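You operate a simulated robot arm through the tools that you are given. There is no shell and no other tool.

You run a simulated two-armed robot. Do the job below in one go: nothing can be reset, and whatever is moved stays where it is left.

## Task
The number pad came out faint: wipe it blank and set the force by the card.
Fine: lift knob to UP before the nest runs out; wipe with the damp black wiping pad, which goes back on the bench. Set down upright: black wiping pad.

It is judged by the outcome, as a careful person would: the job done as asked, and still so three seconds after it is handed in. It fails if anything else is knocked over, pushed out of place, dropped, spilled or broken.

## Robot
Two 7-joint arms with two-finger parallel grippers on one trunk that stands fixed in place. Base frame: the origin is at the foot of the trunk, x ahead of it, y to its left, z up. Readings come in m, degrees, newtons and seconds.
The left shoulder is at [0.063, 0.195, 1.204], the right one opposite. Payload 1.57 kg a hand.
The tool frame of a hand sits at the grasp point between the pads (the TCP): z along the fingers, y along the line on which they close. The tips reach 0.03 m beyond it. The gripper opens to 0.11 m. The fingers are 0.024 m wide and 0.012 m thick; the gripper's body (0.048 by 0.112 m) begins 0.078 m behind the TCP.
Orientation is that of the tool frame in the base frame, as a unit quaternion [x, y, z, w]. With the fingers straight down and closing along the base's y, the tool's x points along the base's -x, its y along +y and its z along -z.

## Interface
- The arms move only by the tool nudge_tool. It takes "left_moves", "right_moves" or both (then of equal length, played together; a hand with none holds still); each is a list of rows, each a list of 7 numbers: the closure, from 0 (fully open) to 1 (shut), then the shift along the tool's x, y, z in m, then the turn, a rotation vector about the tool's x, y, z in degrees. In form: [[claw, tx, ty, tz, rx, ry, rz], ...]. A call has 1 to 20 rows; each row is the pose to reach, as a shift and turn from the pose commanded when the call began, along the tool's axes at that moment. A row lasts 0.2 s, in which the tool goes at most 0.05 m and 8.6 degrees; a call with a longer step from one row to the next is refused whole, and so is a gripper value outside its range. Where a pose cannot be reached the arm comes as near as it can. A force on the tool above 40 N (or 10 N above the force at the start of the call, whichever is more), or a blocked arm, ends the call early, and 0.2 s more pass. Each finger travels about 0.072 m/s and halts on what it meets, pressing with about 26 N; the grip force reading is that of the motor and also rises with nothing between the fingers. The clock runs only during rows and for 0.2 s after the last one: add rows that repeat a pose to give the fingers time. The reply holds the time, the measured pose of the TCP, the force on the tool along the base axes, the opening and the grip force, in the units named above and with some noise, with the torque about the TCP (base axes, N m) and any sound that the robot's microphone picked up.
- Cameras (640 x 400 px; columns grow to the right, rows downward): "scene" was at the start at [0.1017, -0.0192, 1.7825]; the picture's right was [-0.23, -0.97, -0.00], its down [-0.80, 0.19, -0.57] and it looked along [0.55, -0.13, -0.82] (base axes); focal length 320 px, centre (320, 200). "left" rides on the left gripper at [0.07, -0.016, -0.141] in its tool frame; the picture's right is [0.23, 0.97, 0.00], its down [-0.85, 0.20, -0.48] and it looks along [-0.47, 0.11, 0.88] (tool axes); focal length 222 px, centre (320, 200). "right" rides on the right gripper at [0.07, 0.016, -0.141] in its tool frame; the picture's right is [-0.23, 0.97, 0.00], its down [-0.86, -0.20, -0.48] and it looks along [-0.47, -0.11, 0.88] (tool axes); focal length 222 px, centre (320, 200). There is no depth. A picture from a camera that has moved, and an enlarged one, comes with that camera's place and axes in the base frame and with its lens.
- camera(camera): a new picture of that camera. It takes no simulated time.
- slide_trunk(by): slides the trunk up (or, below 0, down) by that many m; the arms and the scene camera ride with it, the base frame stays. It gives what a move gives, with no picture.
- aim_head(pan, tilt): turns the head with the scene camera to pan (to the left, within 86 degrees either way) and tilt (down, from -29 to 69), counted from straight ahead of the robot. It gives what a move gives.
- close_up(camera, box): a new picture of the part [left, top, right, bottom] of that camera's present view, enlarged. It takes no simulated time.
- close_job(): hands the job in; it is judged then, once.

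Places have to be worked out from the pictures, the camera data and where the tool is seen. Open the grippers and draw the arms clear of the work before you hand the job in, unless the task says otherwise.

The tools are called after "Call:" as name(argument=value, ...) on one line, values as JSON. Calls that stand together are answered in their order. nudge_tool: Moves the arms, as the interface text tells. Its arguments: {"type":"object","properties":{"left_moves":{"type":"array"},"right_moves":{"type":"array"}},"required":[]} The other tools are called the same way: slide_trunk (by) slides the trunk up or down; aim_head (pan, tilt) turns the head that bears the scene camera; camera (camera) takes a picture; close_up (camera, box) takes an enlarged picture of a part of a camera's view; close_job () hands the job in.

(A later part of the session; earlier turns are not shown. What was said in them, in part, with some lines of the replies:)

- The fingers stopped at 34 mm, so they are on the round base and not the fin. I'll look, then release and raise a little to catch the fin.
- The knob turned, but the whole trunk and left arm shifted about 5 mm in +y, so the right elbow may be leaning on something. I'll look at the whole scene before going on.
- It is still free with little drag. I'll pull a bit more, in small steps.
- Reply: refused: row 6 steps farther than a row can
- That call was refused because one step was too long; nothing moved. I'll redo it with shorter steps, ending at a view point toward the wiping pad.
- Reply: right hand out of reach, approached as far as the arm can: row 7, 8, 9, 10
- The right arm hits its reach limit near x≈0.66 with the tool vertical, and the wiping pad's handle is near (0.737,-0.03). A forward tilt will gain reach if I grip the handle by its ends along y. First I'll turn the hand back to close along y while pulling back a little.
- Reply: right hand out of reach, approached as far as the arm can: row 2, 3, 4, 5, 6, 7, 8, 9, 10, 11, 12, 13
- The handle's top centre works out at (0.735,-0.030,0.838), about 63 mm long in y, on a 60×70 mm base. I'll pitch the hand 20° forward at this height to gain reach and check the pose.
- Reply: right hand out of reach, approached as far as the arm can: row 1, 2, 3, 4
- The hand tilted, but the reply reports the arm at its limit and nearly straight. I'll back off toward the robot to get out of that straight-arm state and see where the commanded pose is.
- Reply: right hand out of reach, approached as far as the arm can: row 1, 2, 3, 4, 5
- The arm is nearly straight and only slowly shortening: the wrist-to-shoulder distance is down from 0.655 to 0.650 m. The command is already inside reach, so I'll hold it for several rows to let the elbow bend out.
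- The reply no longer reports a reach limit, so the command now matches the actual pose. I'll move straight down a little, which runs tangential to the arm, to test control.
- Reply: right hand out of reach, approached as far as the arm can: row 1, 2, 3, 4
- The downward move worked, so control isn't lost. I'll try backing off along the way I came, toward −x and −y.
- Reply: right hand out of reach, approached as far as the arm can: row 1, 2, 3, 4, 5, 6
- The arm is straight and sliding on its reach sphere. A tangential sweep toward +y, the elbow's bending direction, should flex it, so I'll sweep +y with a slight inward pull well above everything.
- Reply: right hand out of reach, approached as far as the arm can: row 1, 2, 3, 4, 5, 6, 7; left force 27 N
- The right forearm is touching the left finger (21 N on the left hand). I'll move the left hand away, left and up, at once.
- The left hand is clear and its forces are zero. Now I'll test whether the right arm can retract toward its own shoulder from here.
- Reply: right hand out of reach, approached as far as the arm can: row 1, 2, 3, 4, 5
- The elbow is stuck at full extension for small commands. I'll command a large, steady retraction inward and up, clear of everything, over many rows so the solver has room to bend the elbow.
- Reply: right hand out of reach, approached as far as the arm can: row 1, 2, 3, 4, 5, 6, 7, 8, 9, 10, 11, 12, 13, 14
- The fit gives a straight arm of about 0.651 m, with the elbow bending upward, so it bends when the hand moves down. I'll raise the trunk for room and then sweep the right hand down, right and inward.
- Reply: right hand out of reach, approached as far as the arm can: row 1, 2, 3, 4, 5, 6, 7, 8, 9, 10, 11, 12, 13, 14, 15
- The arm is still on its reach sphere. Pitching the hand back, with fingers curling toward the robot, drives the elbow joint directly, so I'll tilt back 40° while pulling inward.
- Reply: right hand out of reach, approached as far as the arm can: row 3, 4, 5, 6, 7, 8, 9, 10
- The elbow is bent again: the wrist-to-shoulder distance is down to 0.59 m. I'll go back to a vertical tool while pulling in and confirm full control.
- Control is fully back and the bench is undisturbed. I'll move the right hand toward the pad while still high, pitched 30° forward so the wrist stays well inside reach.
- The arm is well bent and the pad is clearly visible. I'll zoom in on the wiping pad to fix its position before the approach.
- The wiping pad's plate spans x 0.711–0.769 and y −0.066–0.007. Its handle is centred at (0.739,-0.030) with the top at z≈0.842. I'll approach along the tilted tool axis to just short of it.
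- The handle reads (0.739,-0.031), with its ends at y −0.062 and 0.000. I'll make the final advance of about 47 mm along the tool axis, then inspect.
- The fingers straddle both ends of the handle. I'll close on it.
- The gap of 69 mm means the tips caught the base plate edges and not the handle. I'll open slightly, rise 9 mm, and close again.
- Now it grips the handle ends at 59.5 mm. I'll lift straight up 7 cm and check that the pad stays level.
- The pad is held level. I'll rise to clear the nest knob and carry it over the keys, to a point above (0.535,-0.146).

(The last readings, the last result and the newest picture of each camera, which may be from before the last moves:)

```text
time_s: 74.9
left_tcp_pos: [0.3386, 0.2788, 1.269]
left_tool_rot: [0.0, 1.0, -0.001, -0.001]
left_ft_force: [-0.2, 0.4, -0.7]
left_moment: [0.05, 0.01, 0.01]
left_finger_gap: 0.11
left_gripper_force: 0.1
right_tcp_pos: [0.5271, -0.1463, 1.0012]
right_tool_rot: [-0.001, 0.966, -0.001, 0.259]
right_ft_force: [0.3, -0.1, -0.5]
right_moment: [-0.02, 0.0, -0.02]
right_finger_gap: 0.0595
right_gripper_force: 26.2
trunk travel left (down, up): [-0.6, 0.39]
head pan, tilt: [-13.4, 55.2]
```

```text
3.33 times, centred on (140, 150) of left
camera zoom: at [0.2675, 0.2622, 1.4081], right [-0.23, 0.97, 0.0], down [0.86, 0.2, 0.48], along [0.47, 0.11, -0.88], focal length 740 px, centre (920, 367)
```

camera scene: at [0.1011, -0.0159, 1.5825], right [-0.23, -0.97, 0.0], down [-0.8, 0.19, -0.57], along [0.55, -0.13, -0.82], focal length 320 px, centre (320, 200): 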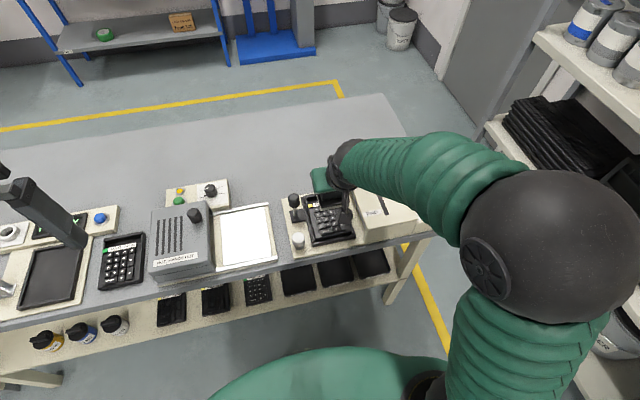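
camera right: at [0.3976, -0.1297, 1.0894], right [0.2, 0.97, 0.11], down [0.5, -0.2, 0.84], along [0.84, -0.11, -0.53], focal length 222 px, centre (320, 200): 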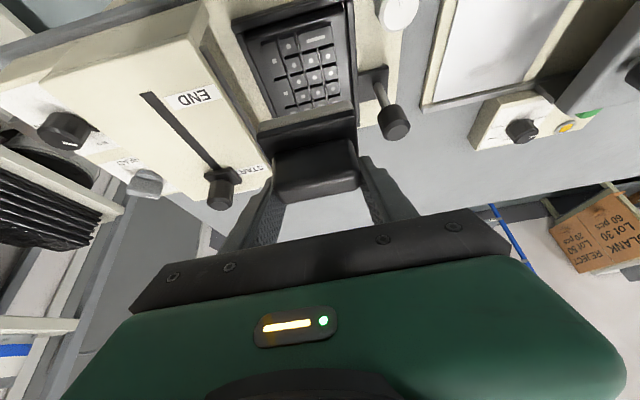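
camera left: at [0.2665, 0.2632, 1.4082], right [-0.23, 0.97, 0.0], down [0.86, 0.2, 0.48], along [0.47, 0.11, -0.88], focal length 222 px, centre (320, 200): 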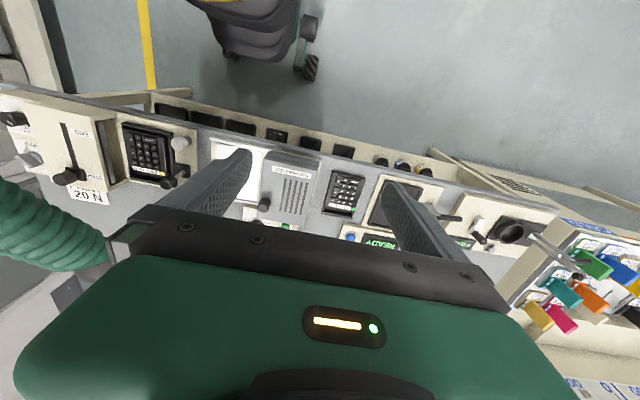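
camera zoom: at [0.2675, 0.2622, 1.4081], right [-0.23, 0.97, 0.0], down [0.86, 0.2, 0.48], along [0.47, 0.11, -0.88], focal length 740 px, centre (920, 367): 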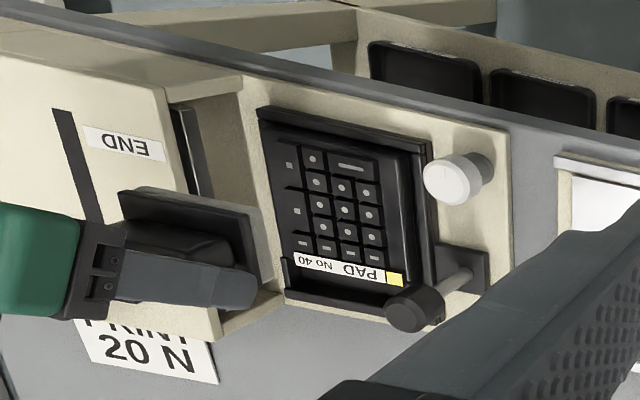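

The pad is over the nest area and held level. I'll lower it to about 2 cm above the keys and check from the left camera.

Call:
nudge_tool(right_moves=[[1, 0.0125, 0, 0.0217, 0, 0, 0], [1, 0.025, 0, 0.0433, 0, 0, 0], [1, 0.0345, 0, 0.0598, 0, 0, 0], [1, 0.0345, 0, 0.0598, 0, 0, 0]])

Call:
close_up(camera="right", box=[200, 0, 440, 200])

Call:
close_up(camera="left", box=[60, 90, 220, 210])

Call:
close_up(camera="scene", box=[270, 150, 390, 260])

```text
time_s: 75.9
left_tcp_pos: [0.3367, 0.2788, 1.2681]
left_tool_rot: [0.0, 1.0, 0.0, -0.001]
left_ft_force: [0.5, 0.3, 0.1]
left_moment: [-0.02, 0.01, 0.0]
left_finger_gap: 0.1098
left_gripper_force: 0.1
right_tcp_pos: [0.5266, -0.1473, 0.9331]
right_tool_rot: [-0.001, 0.966, -0.002, 0.259]
right_ft_force: [-0.5, 0.3, 0.0]
right_moment: [-0.01, 0.02, -0.02]
right_finger_gap: 0.0595
right_gripper_force: 25.9
trunk travel left (down, up): [-0.6, 0.39]
head pan, tilt: [-13.4, 55.2]
```

```text
2.00 times, centred on (320, 100) of right
camera zoom: at [0.3961, -0.13, 1.0215], right [0.2, 0.97, 0.11], down [0.5, -0.2, 0.84], along [0.84, -0.11, -0.53], focal length 444 px, centre (320, 400)
```

zoom: 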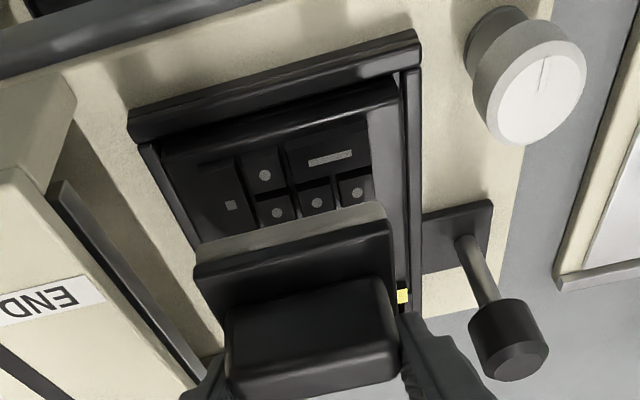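

```text
3.33 times, centred on (140, 150) of left
camera zoom: at [0.2658, 0.2625, 1.4085], right [-0.23, 0.97, 0.0], down [0.85, 0.2, 0.48], along [0.47, 0.11, -0.88], focal length 740 px, centre (920, 367)
```

zoom: 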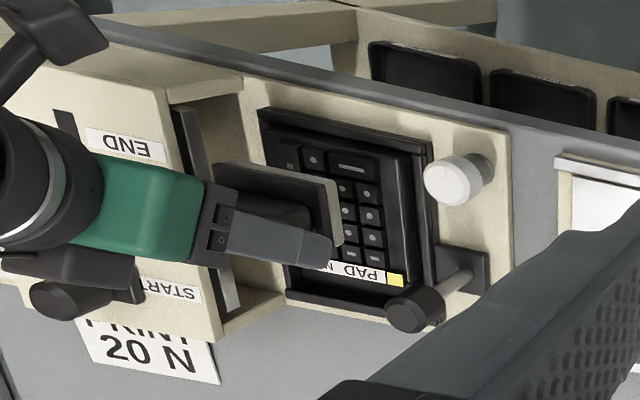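

```text
3.64 times, centred on (330, 205) of scene
camera zoom: at [0.1, -0.0155, 1.5827], right [-0.23, -0.97, 0.0], down [-0.8, 0.19, -0.57], along [0.55, -0.13, -0.82], focal length 1162 px, centre (284, 182)
```

zoom: 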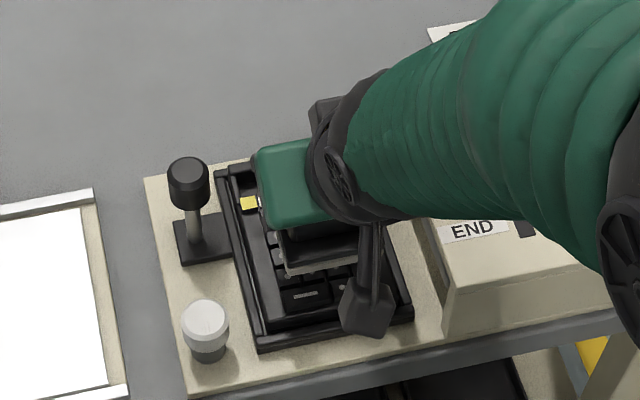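

The wiping pad is centred over the keys. I'll descend to just above the expected contact at TCP z≈0.91, then in small steps while watching the force.

Call:
nudge_tool(right_moves=[[1, 0.0045, 0, 0.0078, 0, 0, 0], [1, 0.009, 0, 0.0156, 0, 0, 0], [1, 0.01, 0, 0.0173, 0, 0, 0], [1, 0.011, 0, 0.0191, 0, 0, 0]])

Call:
close_up(camera="right", box=[200, 0, 440, 200])

```text
time_s: 76.9
left_tcp_pos: [0.3369, 0.2786, 1.2689]
left_tool_rot: [0.0, 1.0, -0.001, 0.0]
left_ft_force: [0.5, 0.0, -0.9]
left_moment: [0.03, -0.02, 0.02]
left_finger_gap: 0.1102
left_gripper_force: 0.2
right_tcp_pos: [0.527, -0.1457, 0.9124]
right_tool_rot: [-0.001, 0.966, -0.001, 0.258]
right_ft_force: [0.3, 0.2, -0.7]
right_moment: [0.02, 0.03, -0.05]
right_finger_gap: 0.0593
right_gripper_force: 26.1
trunk travel left (down, up): [-0.6, 0.39]
head pan, tilt: [-13.4, 55.2]
```

```text
2.00 times, centred on (320, 100) of right
camera zoom: at [0.3973, -0.1294, 0.9992], right [0.2, 0.97, 0.11], down [0.5, -0.2, 0.84], along [0.84, -0.11, -0.53], focal length 444 px, centre (320, 400)
```

zoom: 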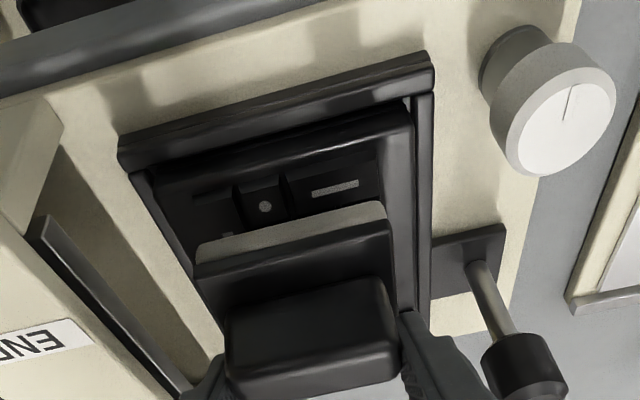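

There is no contact yet. I'll go down a further 6 mm in 2 mm steps.

Call:
nudge_tool(right_moves=[[1, 0.001, 0, 0.0017, 0, 0, 0], [1, 0.002, 0, 0.0035, 0, 0, 0], [1, 0.003, 0, 0.0052, 0, 0, 0]])

```text
time_s: 77.7
left_tcp_pos: [0.3369, 0.2789, 1.2679]
left_tool_rot: [0.001, 1.0, -0.001, -0.001]
left_ft_force: [-0.1, -0.1, 0.4]
left_moment: [0.0, 0.01, -0.01]
left_finger_gap: 0.11
left_gripper_force: 0.1
right_tcp_pos: [0.5275, -0.1459, 0.9055]
right_tool_rot: [-0.001, 0.966, -0.001, 0.259]
right_ft_force: [-0.2, 0.5, -1.1]
right_moment: [0.0, -0.03, 0.01]
right_finger_gap: 0.0594
right_gripper_force: 26.4
trunk travel left (down, up): [-0.6, 0.39]
head pan, tilt: [-13.4, 55.2]
```

Still no contact at z≈0.9055. I'll continue in 2 mm steps.

Call:
nudge_tool(right_moves=[[1, 0.001, 0, 0.0017, 0, 0, 0], [1, 0.002, 0, 0.0035, 0, 0, 0], [1, 0.003, 0, 0.0052, 0, 0, 0]])

Call:
close_up(camera="left", box=[80, 100, 200, 200])

Call:
close_up(camera="right", box=[200, 0, 440, 200])

```text
time_s: 78.5
left_tcp_pos: [0.3368, 0.278, 1.2689]
left_tool_rot: [0.0, 1.0, -0.001, 0.0]
left_ft_force: [-0.8, 0.2, -0.7]
left_moment: [-0.02, -0.02, 0.02]
left_finger_gap: 0.1099
left_gripper_force: 0.1
right_tcp_pos: [0.5278, -0.1459, 0.8985]
right_tool_rot: [0.0, 0.966, -0.001, 0.259]
right_ft_force: [-0.3, 0.8, -0.2]
right_moment: [0.0, -0.04, 0.02]
right_finger_gap: 0.0597
right_gripper_force: 25.7
trunk travel left (down, up): [-0.6, 0.39]
head pan, tilt: [-13.4, 55.2]
```

```text
4.00 times, centred on (140, 150) of left
camera zoom: at [0.2664, 0.2626, 1.4084], right [-0.23, 0.97, 0.0], down [0.86, 0.2, 0.48], along [0.47, 0.11, -0.88], focal length 888 px, centre (1040, 400)
```

zoom: 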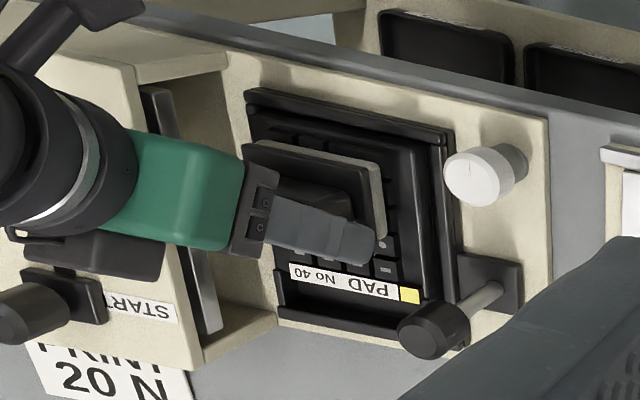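

```text
2.00 times, centred on (320, 100) of right
camera zoom: at [0.3971, -0.1289, 0.9863], right [0.2, 0.97, 0.11], down [0.5, -0.2, 0.84], along [0.84, -0.11, -0.53], focal length 444 px, centre (320, 400)
```

zoom: 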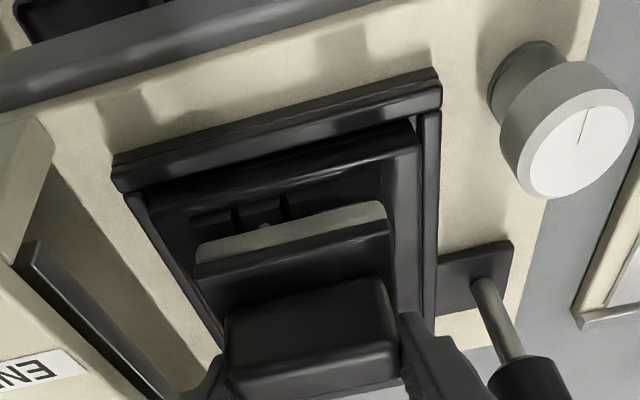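

The felt is just above the keys and still unloaded. I'll continue down.

Call:
nudge_tool(right_moves=[[1, 0.001, 0, 0.0017, 0, 0, 0], [1, 0.002, 0, 0.0035, 0, 0, 0]])

Call:
nudge_tool(right_moves=[[1, 0.001, 0, 0.0017, 0, 0, 0], [1, 0.002, 0, 0.0035, 0, 0, 0]])

```text
time_s: 79.1
left_tcp_pos: [0.3356, 0.2796, 1.2699]
left_tool_rot: [0.0, 1.0, -0.001, 0.002]
left_ft_force: [0.8, 0.2, 0.1]
left_moment: [0.01, -0.01, 0.0]
left_finger_gap: 0.1098
left_gripper_force: 0.1
right_tcp_pos: [0.5269, -0.1455, 0.8967]
right_tool_rot: [-0.001, 0.965, -0.001, 0.262]
right_ft_force: [-0.7, -0.5, 17.7]
right_moment: [0.24, 0.54, 0.01]
right_finger_gap: 0.0596
right_gripper_force: 26.1
trunk travel left (down, up): [-0.6, 0.39]
head pan, tilt: [-13.4, 55.2]
```

```text
time_s: 79.8
left_tcp_pos: [0.3318, 0.2807, 1.2687]
left_tool_rot: [0.0, 1.0, -0.001, 0.002]
left_ft_force: [-0.1, -0.5, -0.2]
left_moment: [0.01, 0.0, -0.01]
left_finger_gap: 0.1101
left_gripper_force: 0.1
right_tcp_pos: [0.5287, -0.1461, 0.8977]
right_tool_rot: [-0.001, 0.964, 0.001, 0.266]
right_ft_force: [-5.9, 0.4, 21.5]
right_moment: [0.03, 0.85, -0.02]
right_finger_gap: 0.0593
right_gripper_force: 26.1
trunk travel left (down, up): [-0.6, 0.39]
head pan, tilt: [-13.4, 55.2]
stopped in row 2 (right hand): the force on the tool passed its limit at 42 N (the readings are from after the stop); the commanded pose is now the measured one
```

Contact is at TCP z≈0.8975, and I pressed a bit hard. I'll back off 1 mm and read the force.

Call:
nudge_tool(right_moves=[[1, -0.0005, 0, -0.0009, 0, 0, 0], [1, -0.0005, 0, -0.0009, 0, 0, 0]])

Call:
close_up(camera="left", box=[80, 100, 200, 200])

Call:
close_up(camera="right", box=[200, 0, 440, 200])

```text
time_s: 80.5
left_tcp_pos: [0.3349, 0.2799, 1.2685]
left_tool_rot: [0.0, 1.0, -0.002, 0.001]
left_ft_force: [-0.5, -0.4, -0.3]
left_moment: [-0.01, -0.03, 0.02]
left_finger_gap: 0.11
left_gripper_force: 0.1
right_tcp_pos: [0.5297, -0.146, 0.8963]
right_tool_rot: [0.0, 0.964, -0.001, 0.265]
right_ft_force: [-2.6, 0.3, 15.8]
right_moment: [0.1, 0.17, 0.0]
right_finger_gap: 0.0594
right_gripper_force: 25.7
trunk travel left (down, up): [-0.6, 0.39]
head pan, tilt: [-13.4, 55.2]
```

```text
4.00 times, centred on (140, 150) of left
camera zoom: at [0.264, 0.2637, 1.4086], right [-0.23, 0.97, 0.0], down [0.85, 0.2, 0.48], along [0.47, 0.11, -0.88], focal length 888 px, centre (1040, 400)
```

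zoom: 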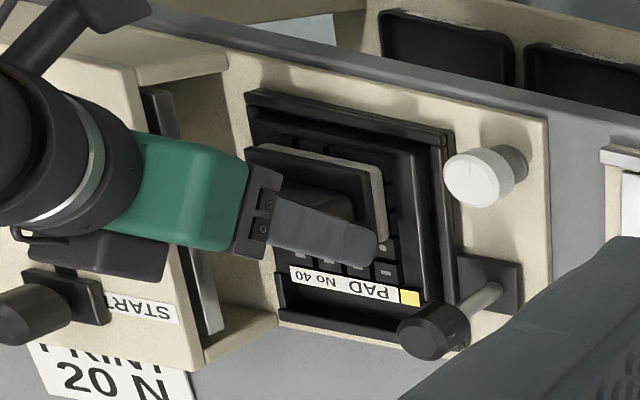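

```text
2.00 times, centred on (320, 100) of right
camera zoom: at [0.3975, -0.1293, 0.9828], right [0.19, 0.97, 0.11], down [0.49, -0.2, 0.85], along [0.85, -0.11, -0.52], focal length 444 px, centre (320, 400)
```

zoom: 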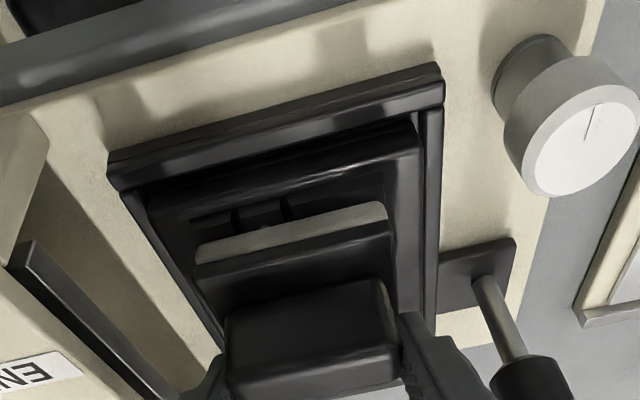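

The contact force is about 16 N, so I'll ease off 1 mm more. Then I'll wipe with a serpentine over x ±2 cm and y ±1.2 cm, covering all the keys.

Call:
nudge_tool(right_moves=[[1, -0.0091, 0, 0.0042, 0, 0, 0], [1, -0.0177, 0, 0.0093, 0, 0, 0], [1, -0.0177, 0.006, 0.0093, 0, 0, 0], [1, -0.0177, 0.012, 0.0093, 0, 0, 0], [1, -0.0091, 0.012, 0.0042, 0, 0, 0], [1, -0.0005, 0.012, -0.0009, 0, 0, 0], [1, 0.0081, 0.012, -0.006, 0, 0, 0], [1, 0.0158, 0.012, -0.0106, 0, 0, 0], [1, 0.0158, 0.004, -0.0106, 0, 0, 0], [1, 0.0158, -0.004, -0.0106, 0, 0, 0], [1, 0.0158, -0.012, -0.0106, 0, 0, 0], [1, 0.0081, -0.012, -0.006, 0, 0, 0], [1, -0.0005, -0.012, -0.0009, 0, 0, 0], [1, -0.0091, -0.012, 0.0042, 0, 0, 0], [1, -0.0177, -0.012, 0.0093, 0, 0, 0], [1, -0.0177, -0.004, 0.0093, 0, 0, 0], [1, -0.0091, 0, 0.0042, 0, 0, 0], [1, -0.0005, 0, -0.0009, 0, 0, 0]])

Call:
close_up(camera="left", box=[80, 100, 200, 200])

Call:
close_up(camera="right", box=[200, 0, 440, 200])

```text
time_s: 84.2
left_tcp_pos: [0.3355, 0.2803, 1.2688]
left_tool_rot: [0.0, 1.0, -0.001, 0.0]
left_ft_force: [0.3, 0.2, -0.7]
left_moment: [0.02, 0.01, 0.01]
left_finger_gap: 0.1098
left_gripper_force: 0.2
right_tcp_pos: [0.5311, -0.1467, 0.8965]
right_tool_rot: [0.0, 0.964, -0.001, 0.265]
right_ft_force: [2.5, 2.2, 16.6]
right_moment: [0.08, -0.08, -0.06]
right_finger_gap: 0.0593
right_gripper_force: 25.9
trunk travel left (down, up): [-0.6, 0.39]
head pan, tilt: [-13.4, 55.2]
```

```text
4.00 times, centred on (140, 150) of left
camera zoom: at [0.2649, 0.2637, 1.4086], right [-0.23, 0.97, 0.0], down [0.85, 0.2, 0.48], along [0.47, 0.11, -0.88], focal length 888 px, centre (1040, 400)
```

zoom: 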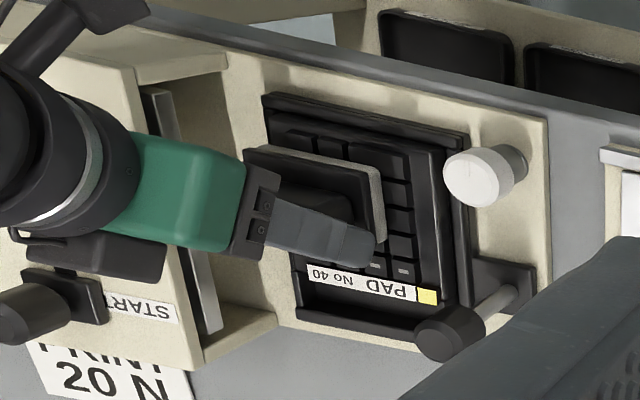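

```text
2.00 times, centred on (320, 100) of right
camera zoom: at [0.3987, -0.1302, 0.9828], right [0.19, 0.97, 0.12], down [0.49, -0.2, 0.85], along [0.85, -0.11, -0.52], focal length 444 px, centre (320, 400)
```

zoom: 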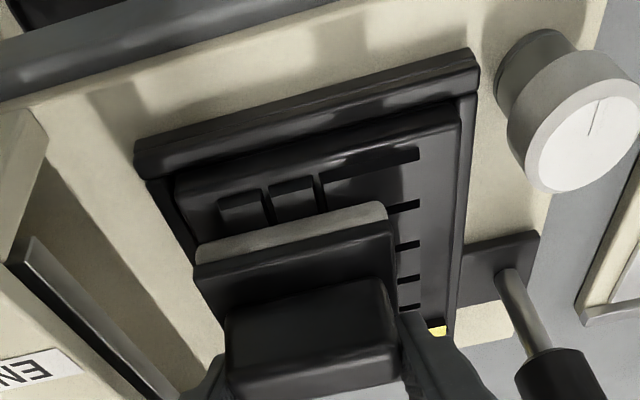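

The left and bottom keys are already blank, but the nest slid a little in +y with the y strokes, and the top row still shows marks. I'll lift 6 cm and inspect the whole pad.

Call:
nudge_tool(right_moves=[[1, -0.0102, 0, -0.0172, 0, 0, 0], [1, -0.0205, 0, -0.0344, 0, 0, 0], [1, -0.035, 0, -0.06, 0, 0, 0], [1, -0.035, 0, -0.06, 0, 0, 0]])

Call:
close_up(camera="left", box=[80, 100, 200, 200])

Call:
close_up(camera="right", box=[200, 0, 440, 200])

Call:
close_up(camera="scene", box=[280, 170, 380, 260])

```text
time_s: 85.2
left_tcp_pos: [0.3371, 0.2794, 1.2686]
left_tool_rot: [0.0, 1.0, 0.0, 0.0]
left_ft_force: [0.3, 0.5, -0.7]
left_moment: [0.04, 0.01, -0.01]
left_finger_gap: 0.11
left_gripper_force: 0.0
right_tcp_pos: [0.5292, -0.1493, 0.9622]
right_tool_rot: [-0.001, 0.965, 0.001, 0.263]
right_ft_force: [0.7, -0.5, 0.1]
right_moment: [0.01, 0.01, 0.02]
right_finger_gap: 0.0594
right_gripper_force: 25.9
trunk travel left (down, up): [-0.6, 0.39]
head pan, tilt: [-13.4, 55.2]
```

```text
4.00 times, centred on (140, 150) of left
camera zoom: at [0.2668, 0.2625, 1.4083], right [-0.23, 0.97, 0.0], down [0.86, 0.2, 0.48], along [0.47, 0.11, -0.88], focal length 888 px, centre (1040, 400)
```

zoom: 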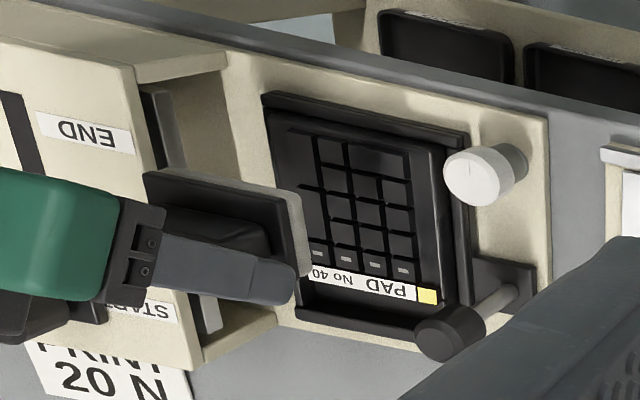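

```text
2.00 times, centred on (320, 100) of right
camera zoom: at [0.3978, -0.1313, 1.0497], right [0.19, 0.97, 0.11], down [0.49, -0.2, 0.85], along [0.85, -0.11, -0.52], focal length 444 px, centre (320, 400)
```

zoom: 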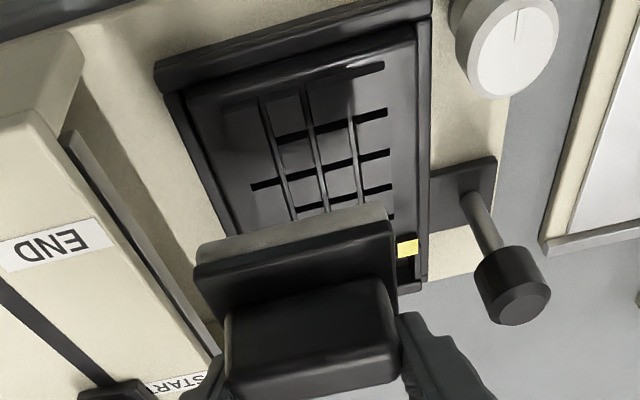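

```text
4.44 times, centred on (330, 215) of scene
camera zoom: at [0.1008, -0.0156, 1.5826], right [-0.23, -0.97, 0.0], down [-0.8, 0.19, -0.57], along [0.55, -0.13, -0.82], focal length 1420 px, centre (276, 133)
```

zoom: 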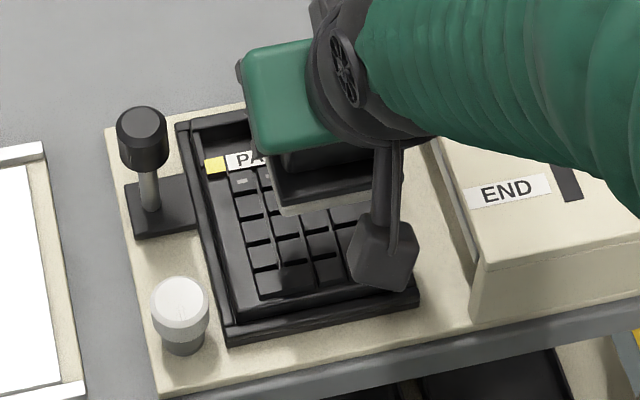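

All keys are blank except the top row next to the label, at x≈0.577. I'll shift the pad centre to about (0.568,-0.134) to cover that row, level it by 0.8°, and come down to just above contact.

Call:
nudge_tool(right_moves=[[1, -0.0141, 0.0081, 0.0084, 0, 0.4, 0], [1, -0.0282, 0.0163, 0.0168, 0, 0.8, 0], [1, -0.0128, 0.0163, 0.0426, 0, 0.8, 0], [1, -0.0015, 0.0163, 0.0616, 0, 0.8, 0], [1, -0.0015, 0.0163, 0.0616, 0, 0.8, 0]])

Call:
close_up(camera="left", box=[80, 100, 200, 200])

Call:
close_up(camera="right", box=[200, 0, 440, 200])

```text
time_s: 86.5
left_tcp_pos: [0.3364, 0.2775, 1.2693]
left_tool_rot: [0.0, 1.0, -0.001, 0.0]
left_ft_force: [0.1, 0.3, -0.6]
left_moment: [-0.01, 0.05, -0.01]
left_finger_gap: 0.1099
left_gripper_force: 0.0
right_tcp_pos: [0.5606, -0.1288, 0.9109]
right_tool_rot: [-0.001, 0.966, 0.0, 0.258]
right_ft_force: [-0.5, -0.1, -0.8]
right_moment: [-0.01, -0.02, 0.01]
right_finger_gap: 0.0594
right_gripper_force: 26.2
trunk travel left (down, up): [-0.6, 0.39]
head pan, tilt: [-13.4, 55.2]
```

```text
4.00 times, centred on (140, 150) of left
camera zoom: at [0.2657, 0.2627, 1.4085], right [-0.23, 0.97, 0.0], down [0.85, 0.2, 0.48], along [0.47, 0.11, -0.88], focal length 888 px, centre (1040, 400)
```

zoom: 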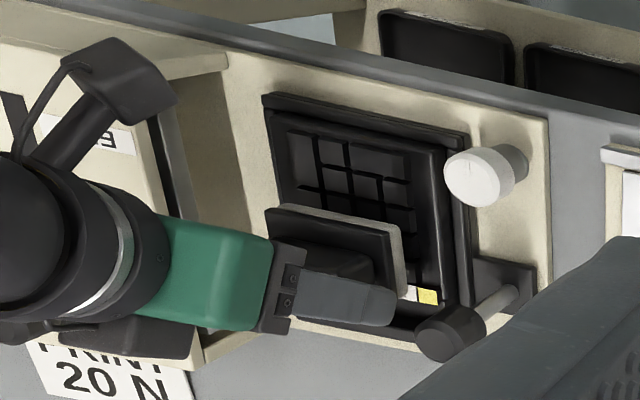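

```text
2.00 times, centred on (320, 100) of right
camera zoom: at [0.4308, -0.1123, 0.9992], right [0.2, 0.97, 0.11], down [0.5, -0.2, 0.84], along [0.84, -0.11, -0.53], focal length 444 px, centre (320, 400)
```

zoom: 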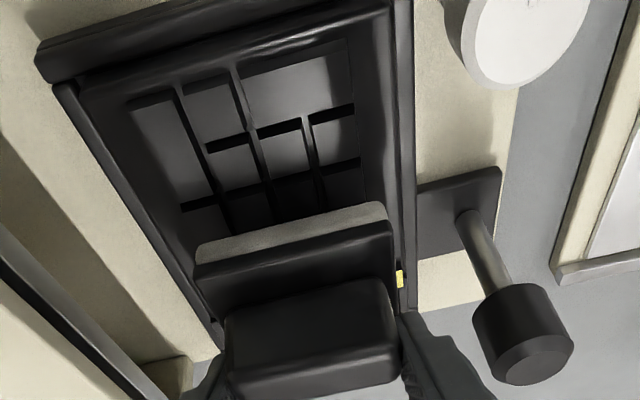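

The pad now covers the top row. I'll descend to light contact.

Call:
nudge_tool(right_moves=[[1, 0.0034, 0, 0.0058, 0, 0, 0], [1, 0.0064, 0, 0.0111, 0, 0, 0], [1, 0.0073, 0, 0.0126, 0, 0, 0], [1, 0.0078, 0, 0.0134, 0, 0, 0]])

```text
time_s: 87.5
left_tcp_pos: [0.3364, 0.2788, 1.2688]
left_tool_rot: [0.0, 1.0, -0.001, 0.001]
left_ft_force: [0.7, 0.0, 0.5]
left_moment: [-0.02, -0.01, 0.02]
left_finger_gap: 0.1099
left_gripper_force: 0.1
right_tcp_pos: [0.562, -0.1297, 0.8973]
right_tool_rot: [-0.001, 0.966, 0.001, 0.257]
right_ft_force: [-0.3, 0.6, 2.8]
right_moment: [0.04, -0.04, -0.04]
right_finger_gap: 0.0592
right_gripper_force: 25.5
trunk travel left (down, up): [-0.6, 0.39]
head pan, tilt: [-13.4, 55.2]
```

Light contact at 2.8 N. I'll press about 1.5 mm more and stroke along x only, so the nest doesn't slide.

Call:
nudge_tool(right_moves=[[1, 0.0008, 0, 0.0013, 0, 0, 0], [1, -0.0044, 0, 0.0043, 0, 0, 0], [1, -0.0096, 0, 0.0073, 0, 0, 0], [1, -0.0044, 0, 0.0043, 0, 0, 0], [1, 0.0008, 0, 0.0013, 0, 0, 0], [1, 0.006, 0, -0.0017, 0, 0, 0], [1, 0.0112, 0, -0.0047, 0, 0, 0], [1, 0.0164, 0, -0.0077, 0, 0, 0], [1, 0.0112, 0, -0.0047, 0, 0, 0], [1, 0.006, 0, -0.0017, 0, 0, 0], [1, 0.0008, 0, 0.0013, 0, 0, 0], [1, -0.0044, 0, 0.0043, 0, 0, 0], [1, -0.0096, 0, 0.0073, 0, 0, 0], [1, -0.0044, 0, 0.0043, 0, 0, 0], [1, 0.0008, 0, 0.0013, 0, 0, 0], [1, 0.0008, 0, 0.0013, 0, 0, 0]])

Call:
nudge_tool(right_moves=[[1, -0.01, 0, -0.0173, 0, 0, 0], [1, -0.025, 0, -0.0433, 0, 0, 0], [1, -0.015, 0, -0.06, 0, 0, 0], [1, 0.01, 0, -0.075, 0, 0, 0], [1, 0.01, 0, -0.075, 0, 0, 0]])

Call:
close_up(camera="left", box=[80, 100, 200, 200])

Call:
close_up(camera="scene", box=[280, 170, 380, 260])

```text
time_s: 90.8
left_tcp_pos: [0.3353, 0.2798, 1.2689]
left_tool_rot: [0.001, 1.0, -0.001, 0.001]
left_ft_force: [0.1, 0.3, -0.2]
left_moment: [0.04, -0.01, -0.01]
left_finger_gap: 0.11
left_gripper_force: 0.0
right_tcp_pos: [0.5614, -0.1297, 0.8959]
right_tool_rot: [-0.001, 0.966, -0.001, 0.259]
right_ft_force: [6.4, -0.3, 21.0]
right_moment: [0.05, -0.66, -0.05]
right_finger_gap: 0.0594
right_gripper_force: 26.2
trunk travel left (down, up): [-0.6, 0.39]
head pan, tilt: [-13.4, 55.2]
```

```text
time_s: 92.0
left_tcp_pos: [0.3377, 0.2789, 1.2699]
left_tool_rot: [0.0, 1.0, -0.001, 0.0]
left_ft_force: [0.0, 0.5, 0.2]
left_moment: [0.0, 0.0, 0.0]
left_finger_gap: 0.1098
left_gripper_force: 0.1
right_tcp_pos: [0.5151, -0.1317, 0.9542]
right_tool_rot: [-0.001, 0.967, -0.001, 0.256]
right_ft_force: [-0.3, -0.2, -0.1]
right_moment: [0.03, -0.04, 0.01]
right_finger_gap: 0.0593
right_gripper_force: 25.9
trunk travel left (down, up): [-0.6, 0.39]
head pan, tilt: [-13.4, 55.2]
```

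```text
4.00 times, centred on (140, 150) of left
camera zoom: at [0.2668, 0.2626, 1.4082], right [-0.23, 0.97, 0.0], down [0.86, 0.2, 0.48], along [0.47, 0.11, -0.88], focal length 888 px, centre (1040, 400)
```

zoom: 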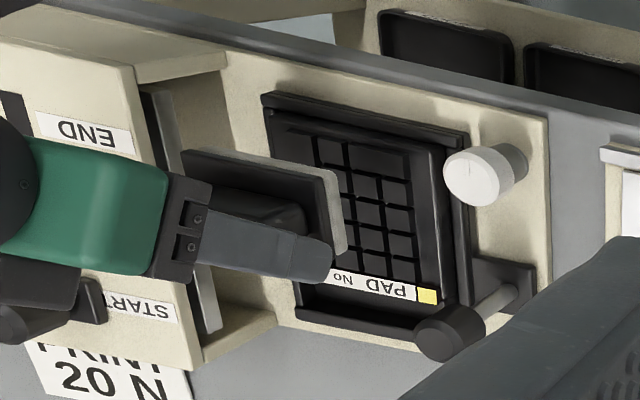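

```text
4.44 times, centred on (330, 215) of scene
camera zoom: at [0.1005, -0.0154, 1.5826], right [-0.23, -0.97, 0.0], down [-0.8, 0.19, -0.57], along [0.55, -0.13, -0.82], focal length 1420 px, centre (276, 133)
```

zoom: 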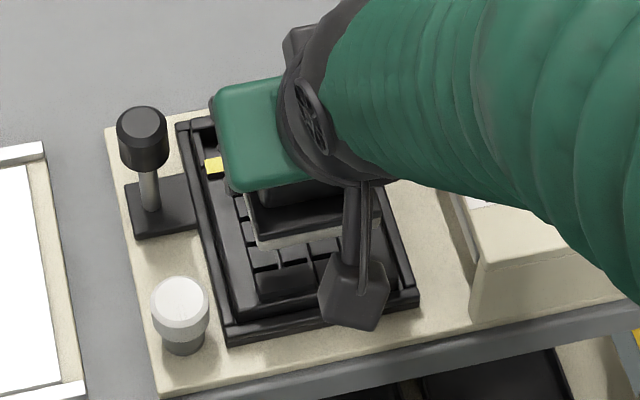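

The top row is blank too. I'll raise the wiping pad and carry it back above its original spot.

Call:
nudge_tool(right_moves=[[1, -0.0125, 0, -0.0217, 0, 0, 0], [1, -0.025, 0, -0.0433, 0, 0, 0], [1, -0.0563, 0.0169, -0.0253, 0, 0, 0], [1, -0.0875, 0.0338, -0.0072, 0, 0, 0], [1, -0.1188, 0.0508, 0.0109, 0, 0, 0], [1, -0.15, 0.0677, 0.0289, 0, 0, 0], [1, -0.1813, 0.0846, 0.047, 0, 0, 0], [1, -0.2125, 0.1015, 0.065, 0, 0, 0], [1, -0.2125, 0.1015, 0.065, 0, 0, 0]])

Call:
camera(camera="right")

Call:
close_up(camera="left", box=[60, 90, 220, 210])

Call:
camera(camera="scene")

```text
time_s: 94.0
left_tcp_pos: [0.3367, 0.2794, 1.2683]
left_tool_rot: [0.0, 1.0, -0.001, 0.001]
left_ft_force: [0.0, -0.2, 0.5]
left_moment: [0.01, -0.02, -0.02]
left_finger_gap: 0.1099
left_gripper_force: 0.1
right_tcp_pos: [0.7309, -0.0258, 1.0057]
right_tool_rot: [-0.001, 0.967, -0.001, 0.256]
right_ft_force: [-0.4, -0.1, -0.4]
right_moment: [0.04, -0.01, 0.0]
right_finger_gap: 0.0594
right_gripper_force: 25.9
trunk travel left (down, up): [-0.6, 0.39]
head pan, tilt: [-13.4, 55.2]
```

```text
taken
camera right: at [0.6012, -0.0089, 1.0943], right [0.2, 0.97, 0.11], down [0.51, -0.2, 0.84], along [0.84, -0.11, -0.53], focal length 222 px, centre (320, 200)
```

right: 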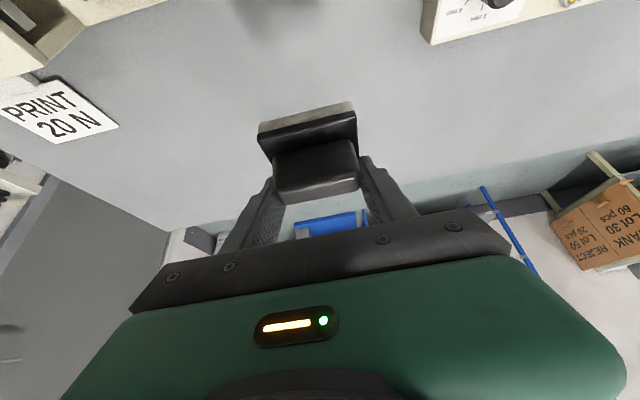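

```text
3.33 times, centred on (140, 150) of left
camera zoom: at [0.2652, 0.2632, 1.4086], right [-0.23, 0.97, 0.0], down [0.85, 0.2, 0.48], along [0.47, 0.11, -0.88], focal length 740 px, centre (920, 367)
```

zoom: 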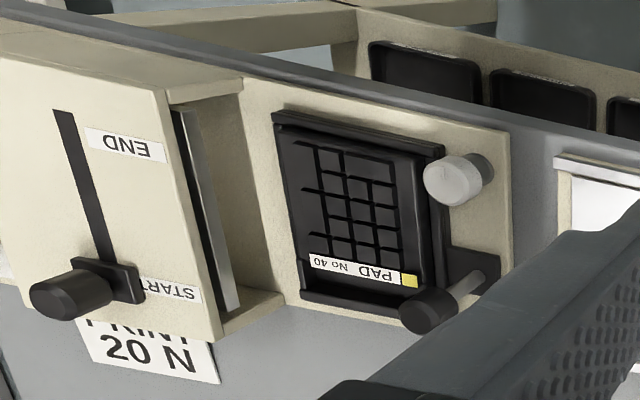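

```text
taken
camera scene: at [0.1007, -0.0147, 1.5826], right [-0.23, -0.97, 0.0], down [-0.8, 0.19, -0.57], along [0.55, -0.13, -0.82], focal length 320 px, centre (320, 200)
```

scene: 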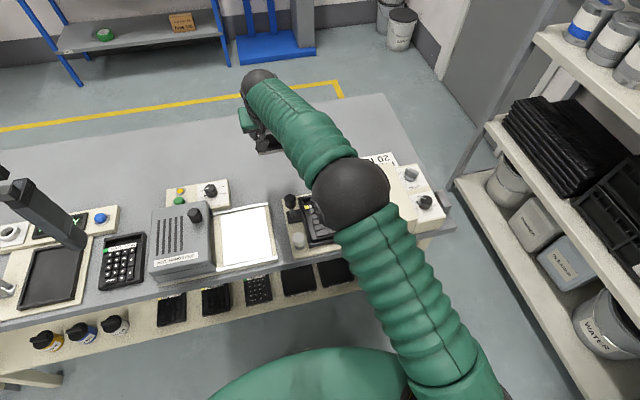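

The key field is completely blank and the label is intact. I'll lower the wiping pad onto its original spot, stopping about 7 mm above the bench first.

Call:
nudge_tool(right_moves=[[1, 0.0146, -0.002, 0.0252, 0, 0, 0], [1, 0.0292, -0.0042, 0.0505, 0, 0, 0], [1, 0.0437, -0.0042, 0.0757, 0, 0, 0], [1, 0.0583, -0.0042, 0.101, 0, 0, 0], [1, 0.068, -0.0042, 0.1177, 0, 0, 0], [1, 0.0729, -0.0042, 0.1262, 0, 0, 0], [1, 0.0729, -0.0042, 0.1262, 0, 0, 0]])

Call:
close_up(camera="right", box=[200, 60, 440, 230])

```text
time_s: 95.7
left_tcp_pos: [0.3371, 0.2812, 1.2682]
left_tool_rot: [-0.001, 1.0, -0.001, 0.001]
left_ft_force: [0.6, 0.0, 0.8]
left_moment: [0.01, -0.01, 0.0]
left_finger_gap: 0.1101
left_gripper_force: 0.0
right_tcp_pos: [0.7321, -0.0324, 0.8582]
right_tool_rot: [-0.001, 0.966, -0.001, 0.258]
right_ft_force: [-0.2, 0.8, -0.7]
right_moment: [-0.01, -0.02, 0.01]
right_finger_gap: 0.0597
right_gripper_force: 25.5
trunk travel left (down, up): [-0.6, 0.39]
head pan, tilt: [-13.4, 55.2]
```

```text
2.35 times, centred on (320, 145) of right
camera zoom: at [0.6017, -0.015, 0.947], right [0.2, 0.97, 0.11], down [0.51, -0.2, 0.84], along [0.84, -0.11, -0.53], focal length 523 px, centre (320, 329)
```

zoom: 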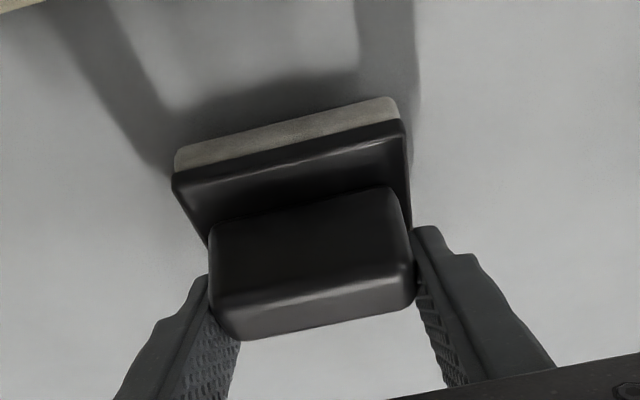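

The pad is level and about 6 mm above the bench. I'll lower in 2 mm steps until the bench carries it.

Call:
nudge_tool(right_moves=[[1, 0.001, 0, 0.0017, 0, 0, 0], [1, 0.002, 0, 0.0035, 0, 0, 0], [1, 0.0028, 0, 0.0048, 0, 0, 0]])

```text
time_s: 96.5
left_tcp_pos: [0.3372, 0.278, 1.2693]
left_tool_rot: [0.0, 1.0, 0.0, 0.0]
left_ft_force: [-0.5, 0.2, 0.0]
left_moment: [0.02, 0.0, -0.03]
left_finger_gap: 0.11
left_gripper_force: 0.0
right_tcp_pos: [0.7309, -0.0317, 0.8536]
right_tool_rot: [-0.001, 0.966, 0.0, 0.257]
right_ft_force: [0.8, 0.4, -0.4]
right_moment: [-0.01, 0.0, -0.02]
right_finger_gap: 0.0596
right_gripper_force: 25.8
trunk travel left (down, up): [-0.6, 0.39]
head pan, tilt: [-13.4, 55.2]
```

Call:
nudge_tool(right_moves=[[1, 0.0005, 0, 0.0009, 0, 0, 0], [1, 0.001, 0, 0.0017, 0, 0, 0]])

```text
time_s: 97.0
left_tcp_pos: [0.3366, 0.2794, 1.2688]
left_tool_rot: [0.0, 1.0, -0.002, 0.0]
left_ft_force: [0.8, 0.7, 0.3]
left_moment: [0.02, -0.02, 0.02]
left_finger_gap: 0.1099
left_gripper_force: 0.1
right_tcp_pos: [0.7324, -0.0326, 0.8516]
right_tool_rot: [-0.001, 0.966, 0.0, 0.257]
right_ft_force: [0.1, 0.6, 2.7]
right_moment: [0.1, -0.08, 0.03]
right_finger_gap: 0.0595
right_gripper_force: 26.2
trunk travel left (down, up): [-0.6, 0.39]
head pan, tilt: [-13.4, 55.2]
```

The bench now carries the pad (2.7 N). I'll open the fingers and withdraw along the tool axis.

Call:
nudge_tool(right_moves=[[0.4, 0, 0, 0, 0, 0, 0], [0.2, 0, 0, 0, 0, 0, 0], [0, 0, 0, 0, 0, 0, 0], [0, 0, 0, 0, 0, 0, 0], [0, 0, 0, -0.02, 0, 0, 0], [0, 0, 0, -0.05, 0, 0, 0], [0, 0, 0, -0.09, 0, 0, 0], [0, 0, 0, -0.12, 0, 0, 0], [0, 0, 0, -0.12, 0, 0, 0]])

Call:
close_up(camera="right", box=[220, 60, 420, 200])

Call:
camera(camera="scene")

```text
time_s: 99.0
left_tcp_pos: [0.3378, 0.2783, 1.2688]
left_tool_rot: [0.0, 1.0, -0.002, 0.0]
left_ft_force: [0.0, -0.9, -0.1]
left_moment: [0.01, 0.02, 0.01]
left_finger_gap: 0.1098
left_gripper_force: 0.1
right_tcp_pos: [0.674, -0.0338, 0.9561]
right_tool_rot: [0.0, 0.967, -0.001, 0.256]
right_ft_force: [-0.3, -0.5, 0.7]
right_moment: [-0.01, 0.01, -0.01]
right_finger_gap: 0.1101
right_gripper_force: 0.1
trunk travel left (down, up): [-0.6, 0.39]
head pan, tilt: [-13.4, 55.2]
```

```text
2.86 times, centred on (320, 130) of right
camera zoom: at [0.5431, -0.017, 1.0443], right [0.2, 0.97, 0.11], down [0.51, -0.2, 0.84], along [0.84, -0.11, -0.53], focal length 635 px, centre (320, 400)
```

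zoom: 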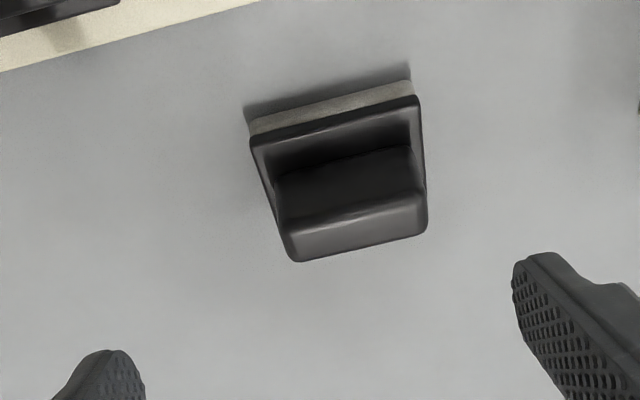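

```text
taken
camera scene: at [0.1019, -0.0148, 1.5825], right [-0.23, -0.97, 0.0], down [-0.8, 0.19, -0.57], along [0.55, -0.13, -0.82], focal length 320 px, centre (320, 200)
```

scene: 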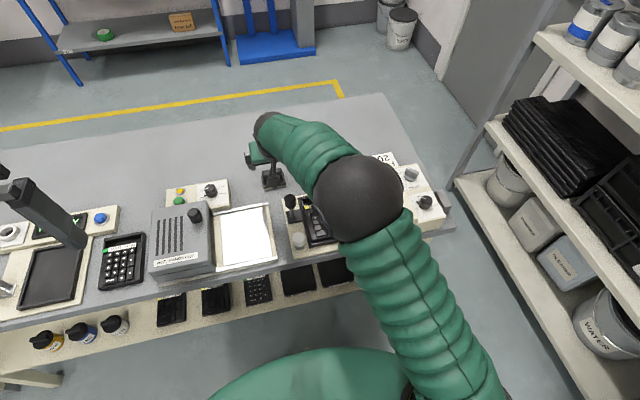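

The wiping pad stands upright at its original spot. I'll raise the trunk and draw the right arm back clear of the bench, then do a final inspection.

Call:
slide_trunk(by=0.2)

Call:
nudge_tool(right_moves=[[0, 0.02, -0.03, 0, 0, 4, 0], [0, 0.04, -0.06, -0.01, 0, 8, 0], [0, 0.06, -0.09, -0.02, 0, 12, 0], [0, 0.08, -0.12, -0.03, 0, 16, 0], [0, 0.1, -0.15, -0.04, 0, 20, 0], [0, 0.12, -0.18, -0.05, 0, 24, 0], [0, 0.14, -0.21, -0.06, 0, 27, 0], [0, 0.16, -0.24, -0.07, 0, 30, 0], [0, 0.17, -0.27, -0.08, 0, 30, 0], [0, 0.17, -0.3, -0.08, 0, 30, 0], [0, 0.17, -0.33, -0.08, 0, 30, 0], [0, 0.17, -0.36, -0.08, 0, 30, 0], [0, 0.17, -0.36, -0.08, 0, 30, 0]])

Call:
camera(camera="scene")

Call:
close_up(camera="scene", box=[260, 180, 440, 280])

Call:
close_up(camera="right", box=[250, 0, 640, 220])

```text
time_s: 101.2
left_tcp_pos: [0.3376, 0.2797, 1.468]
left_tool_rot: [0.0, 1.0, 0.0, 0.0]
left_ft_force: [0.4, 0.8, 0.7]
left_moment: [0.02, 0.0, -0.01]
left_finger_gap: 0.1099
left_gripper_force: 0.1
right_tcp_pos: [0.6721, -0.0345, 1.1557]
right_tool_rot: [-0.001, 0.967, -0.001, 0.256]
right_ft_force: [-0.1, 0.8, -0.1]
right_moment: [-0.02, 0.02, 0.03]
right_finger_gap: 0.1101
right_gripper_force: 0.1
trunk travel left (down, up): [-0.8, 0.19]
head pan, tilt: [-13.4, 55.2]
```

```text
time_s: 104.0
left_tcp_pos: [0.337, 0.2764, 1.4691]
left_tool_rot: [0.0, 1.0, 0.0, 0.0]
left_ft_force: [0.0, 0.3, -0.1]
left_moment: [0.0, 0.0, -0.01]
left_finger_gap: 0.11
left_gripper_force: 0.1
right_tcp_pos: [0.486, -0.3965, 1.1401]
right_tool_rot: [-0.001, 1.0, 0.0, -0.002]
right_ft_force: [1.0, -0.5, -0.1]
right_moment: [0.01, 0.03, -0.02]
right_finger_gap: 0.11
right_gripper_force: 0.1
trunk travel left (down, up): [-0.8, 0.19]
head pan, tilt: [-13.4, 55.2]
```

```text
taken
camera scene: at [0.1005, -0.0178, 1.7826], right [-0.23, -0.97, 0.0], down [-0.8, 0.19, -0.57], along [0.55, -0.13, -0.82], focal length 320 px, centre (320, 200)
```

scene: 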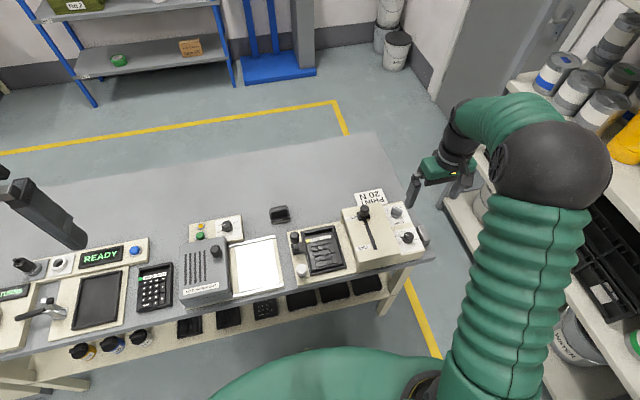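

```text
3.56 times, centred on (350, 230) of scene
camera zoom: at [0.1005, -0.0178, 1.7826], right [-0.23, -0.97, 0.0], down [-0.8, 0.19, -0.57], along [0.55, -0.13, -0.82], focal length 1136 px, centre (213, 93)
```

zoom: 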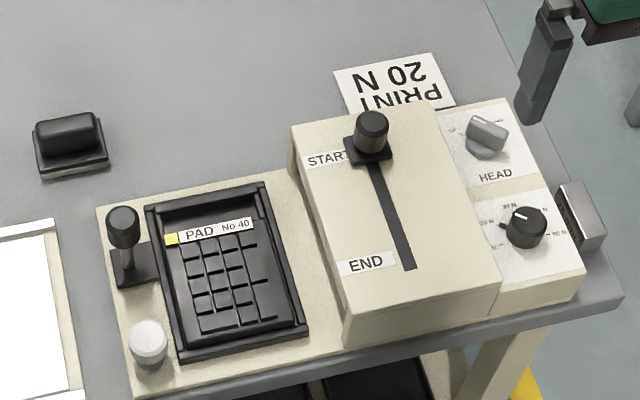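

```text
1.64 times, centred on (445, 110) of right
camera zoom: at [0.4162, -0.3796, 1.2821], right [0.23, 0.97, 0.0], down [0.86, -0.2, 0.47], along [0.46, -0.11, -0.88], focal length 364 px, centre (115, 348)
```

zoom: 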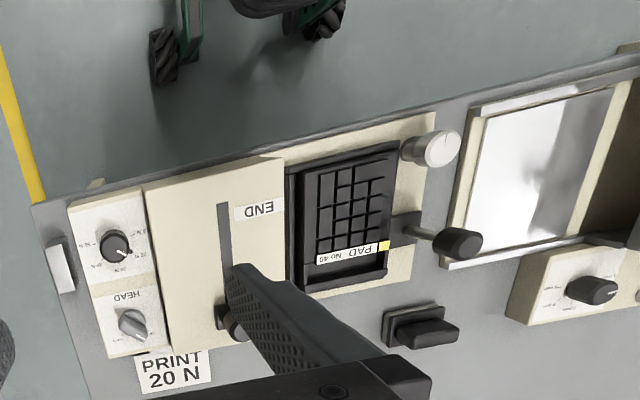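

Everything looks in order. I'll take final close-ups of the keys, the force dial and the HEAD knob before handing in.

Call:
close_up(camera="scene", box=[295, 225, 350, 285])

Call:
close_up(camera="scene", box=[380, 205, 425, 255])

Call:
close_up(camera="right", box=[285, 120, 365, 220])

```text
6.67 times, centred on (322, 255) of scene
camera zoom: at [0.1005, -0.0178, 1.7826], right [-0.23, -0.97, 0.0], down [-0.8, 0.19, -0.57], along [0.55, -0.13, -0.82], focal length 2131 px, centre (303, -167)
```

zoom: 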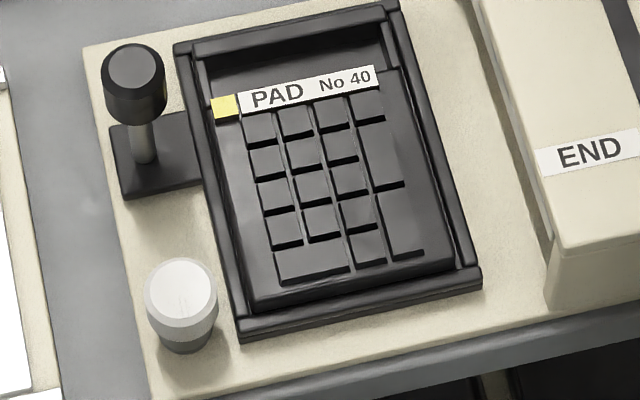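

```text
8.00 times, centred on (402, 230) of scene
camera zoom: at [0.1005, -0.0178, 1.7826], right [-0.23, -0.97, 0.0], down [-0.8, 0.19, -0.57], along [0.55, -0.13, -0.82], focal length 2557 px, centre (-340, -40)
```

zoom: 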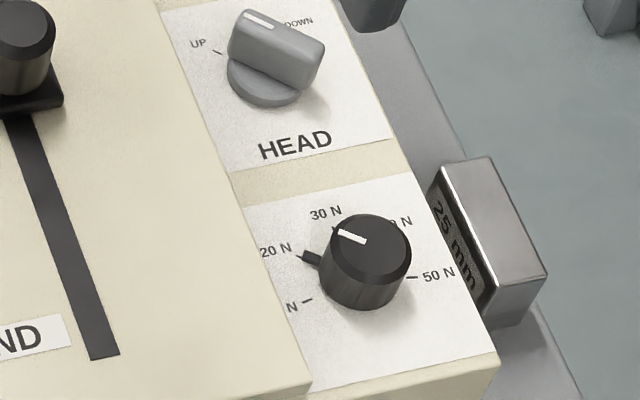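

```text
4.00 times, centred on (325, 170) of right
camera zoom: at [0.4162, -0.3796, 1.2821], right [0.23, 0.97, 0.0], down [0.86, -0.2, 0.47], along [0.46, -0.11, -0.88], focal length 888 px, centre (300, 320)
```

zoom: 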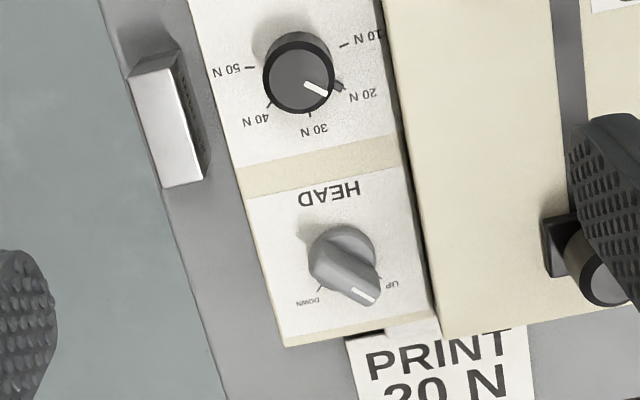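

The keys are blank, the force pointer is on 20 N, HEAD is on its UP stop and the wiping pad is upright. I'll pull the right hand a bit further back and then hand in.

Call:
nudge_tool(right_moves=[[0, 0.02, -0.015, -0.02, 0, 0, 0], [0, 0.05, -0.03, -0.04, 0, 0, 0], [0, 0.08, -0.045, -0.06, 0, 0, 0], [0, 0.11, -0.06, -0.08, 0, 0, 0], [0, 0.11, -0.06, -0.08, 0, 0, 0]])

Call:
camera(camera="scene")

```text
time_s: 105.2
left_tcp_pos: [0.3365, 0.2773, 1.4678]
left_tool_rot: [0.0, 1.0, 0.001, 0.0]
left_ft_force: [0.5, 0.2, 1.2]
left_moment: [0.03, -0.02, -0.02]
left_finger_gap: 0.1099
left_gripper_force: 0.1
right_tcp_pos: [0.3766, -0.4556, 1.2209]
right_tool_rot: [-0.001, 1.0, -0.001, -0.003]
right_ft_force: [0.5, 1.0, 0.0]
right_moment: [-0.01, 0.02, -0.01]
right_finger_gap: 0.1101
right_gripper_force: 0.1
trunk travel left (down, up): [-0.8, 0.19]
head pan, tilt: [-13.4, 55.2]
```

```text
taken
camera scene: at [0.1001, -0.0167, 1.7826], right [-0.23, -0.97, 0.0], down [-0.8, 0.19, -0.57], along [0.55, -0.13, -0.82], focal length 320 px, centre (320, 200)
```

scene: 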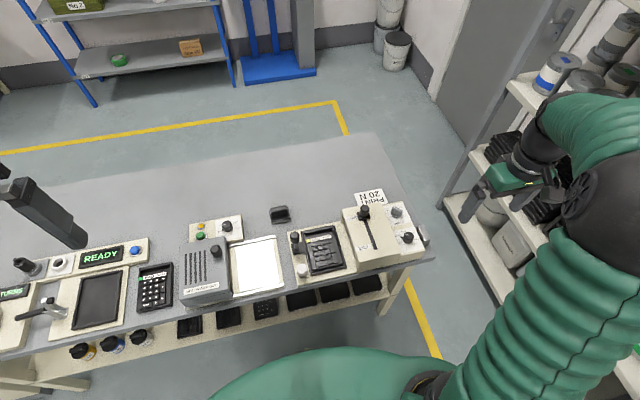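

Both arms are clear with open grippers and the bench is undisturbed, so I'm handing in the job.

Call:
close_job()

```text
The job is handed in.
```

The number pad (No 40) is wiped blank and the force is set to 20 N, as the card says. I've handed the job in.

- **Head and nest:** I turned the HEAD knob to UP first, then drew the nest out. The nest is still out.
- **Wiping:** All the keys are blank and the label is intact. The nest slid about 1 cm further out under the first wiping strokes and now sits close to the white knob.
- **Wiping pad:** It is back at its original spot on the bench, standing upright.
- **Arm contact:** Partway through, the right forearm bumped the left gripper (about 21 N). I moved the left hand away and saw nothing on the bench disturbed.

Both arms are drawn clear with the grippers open.
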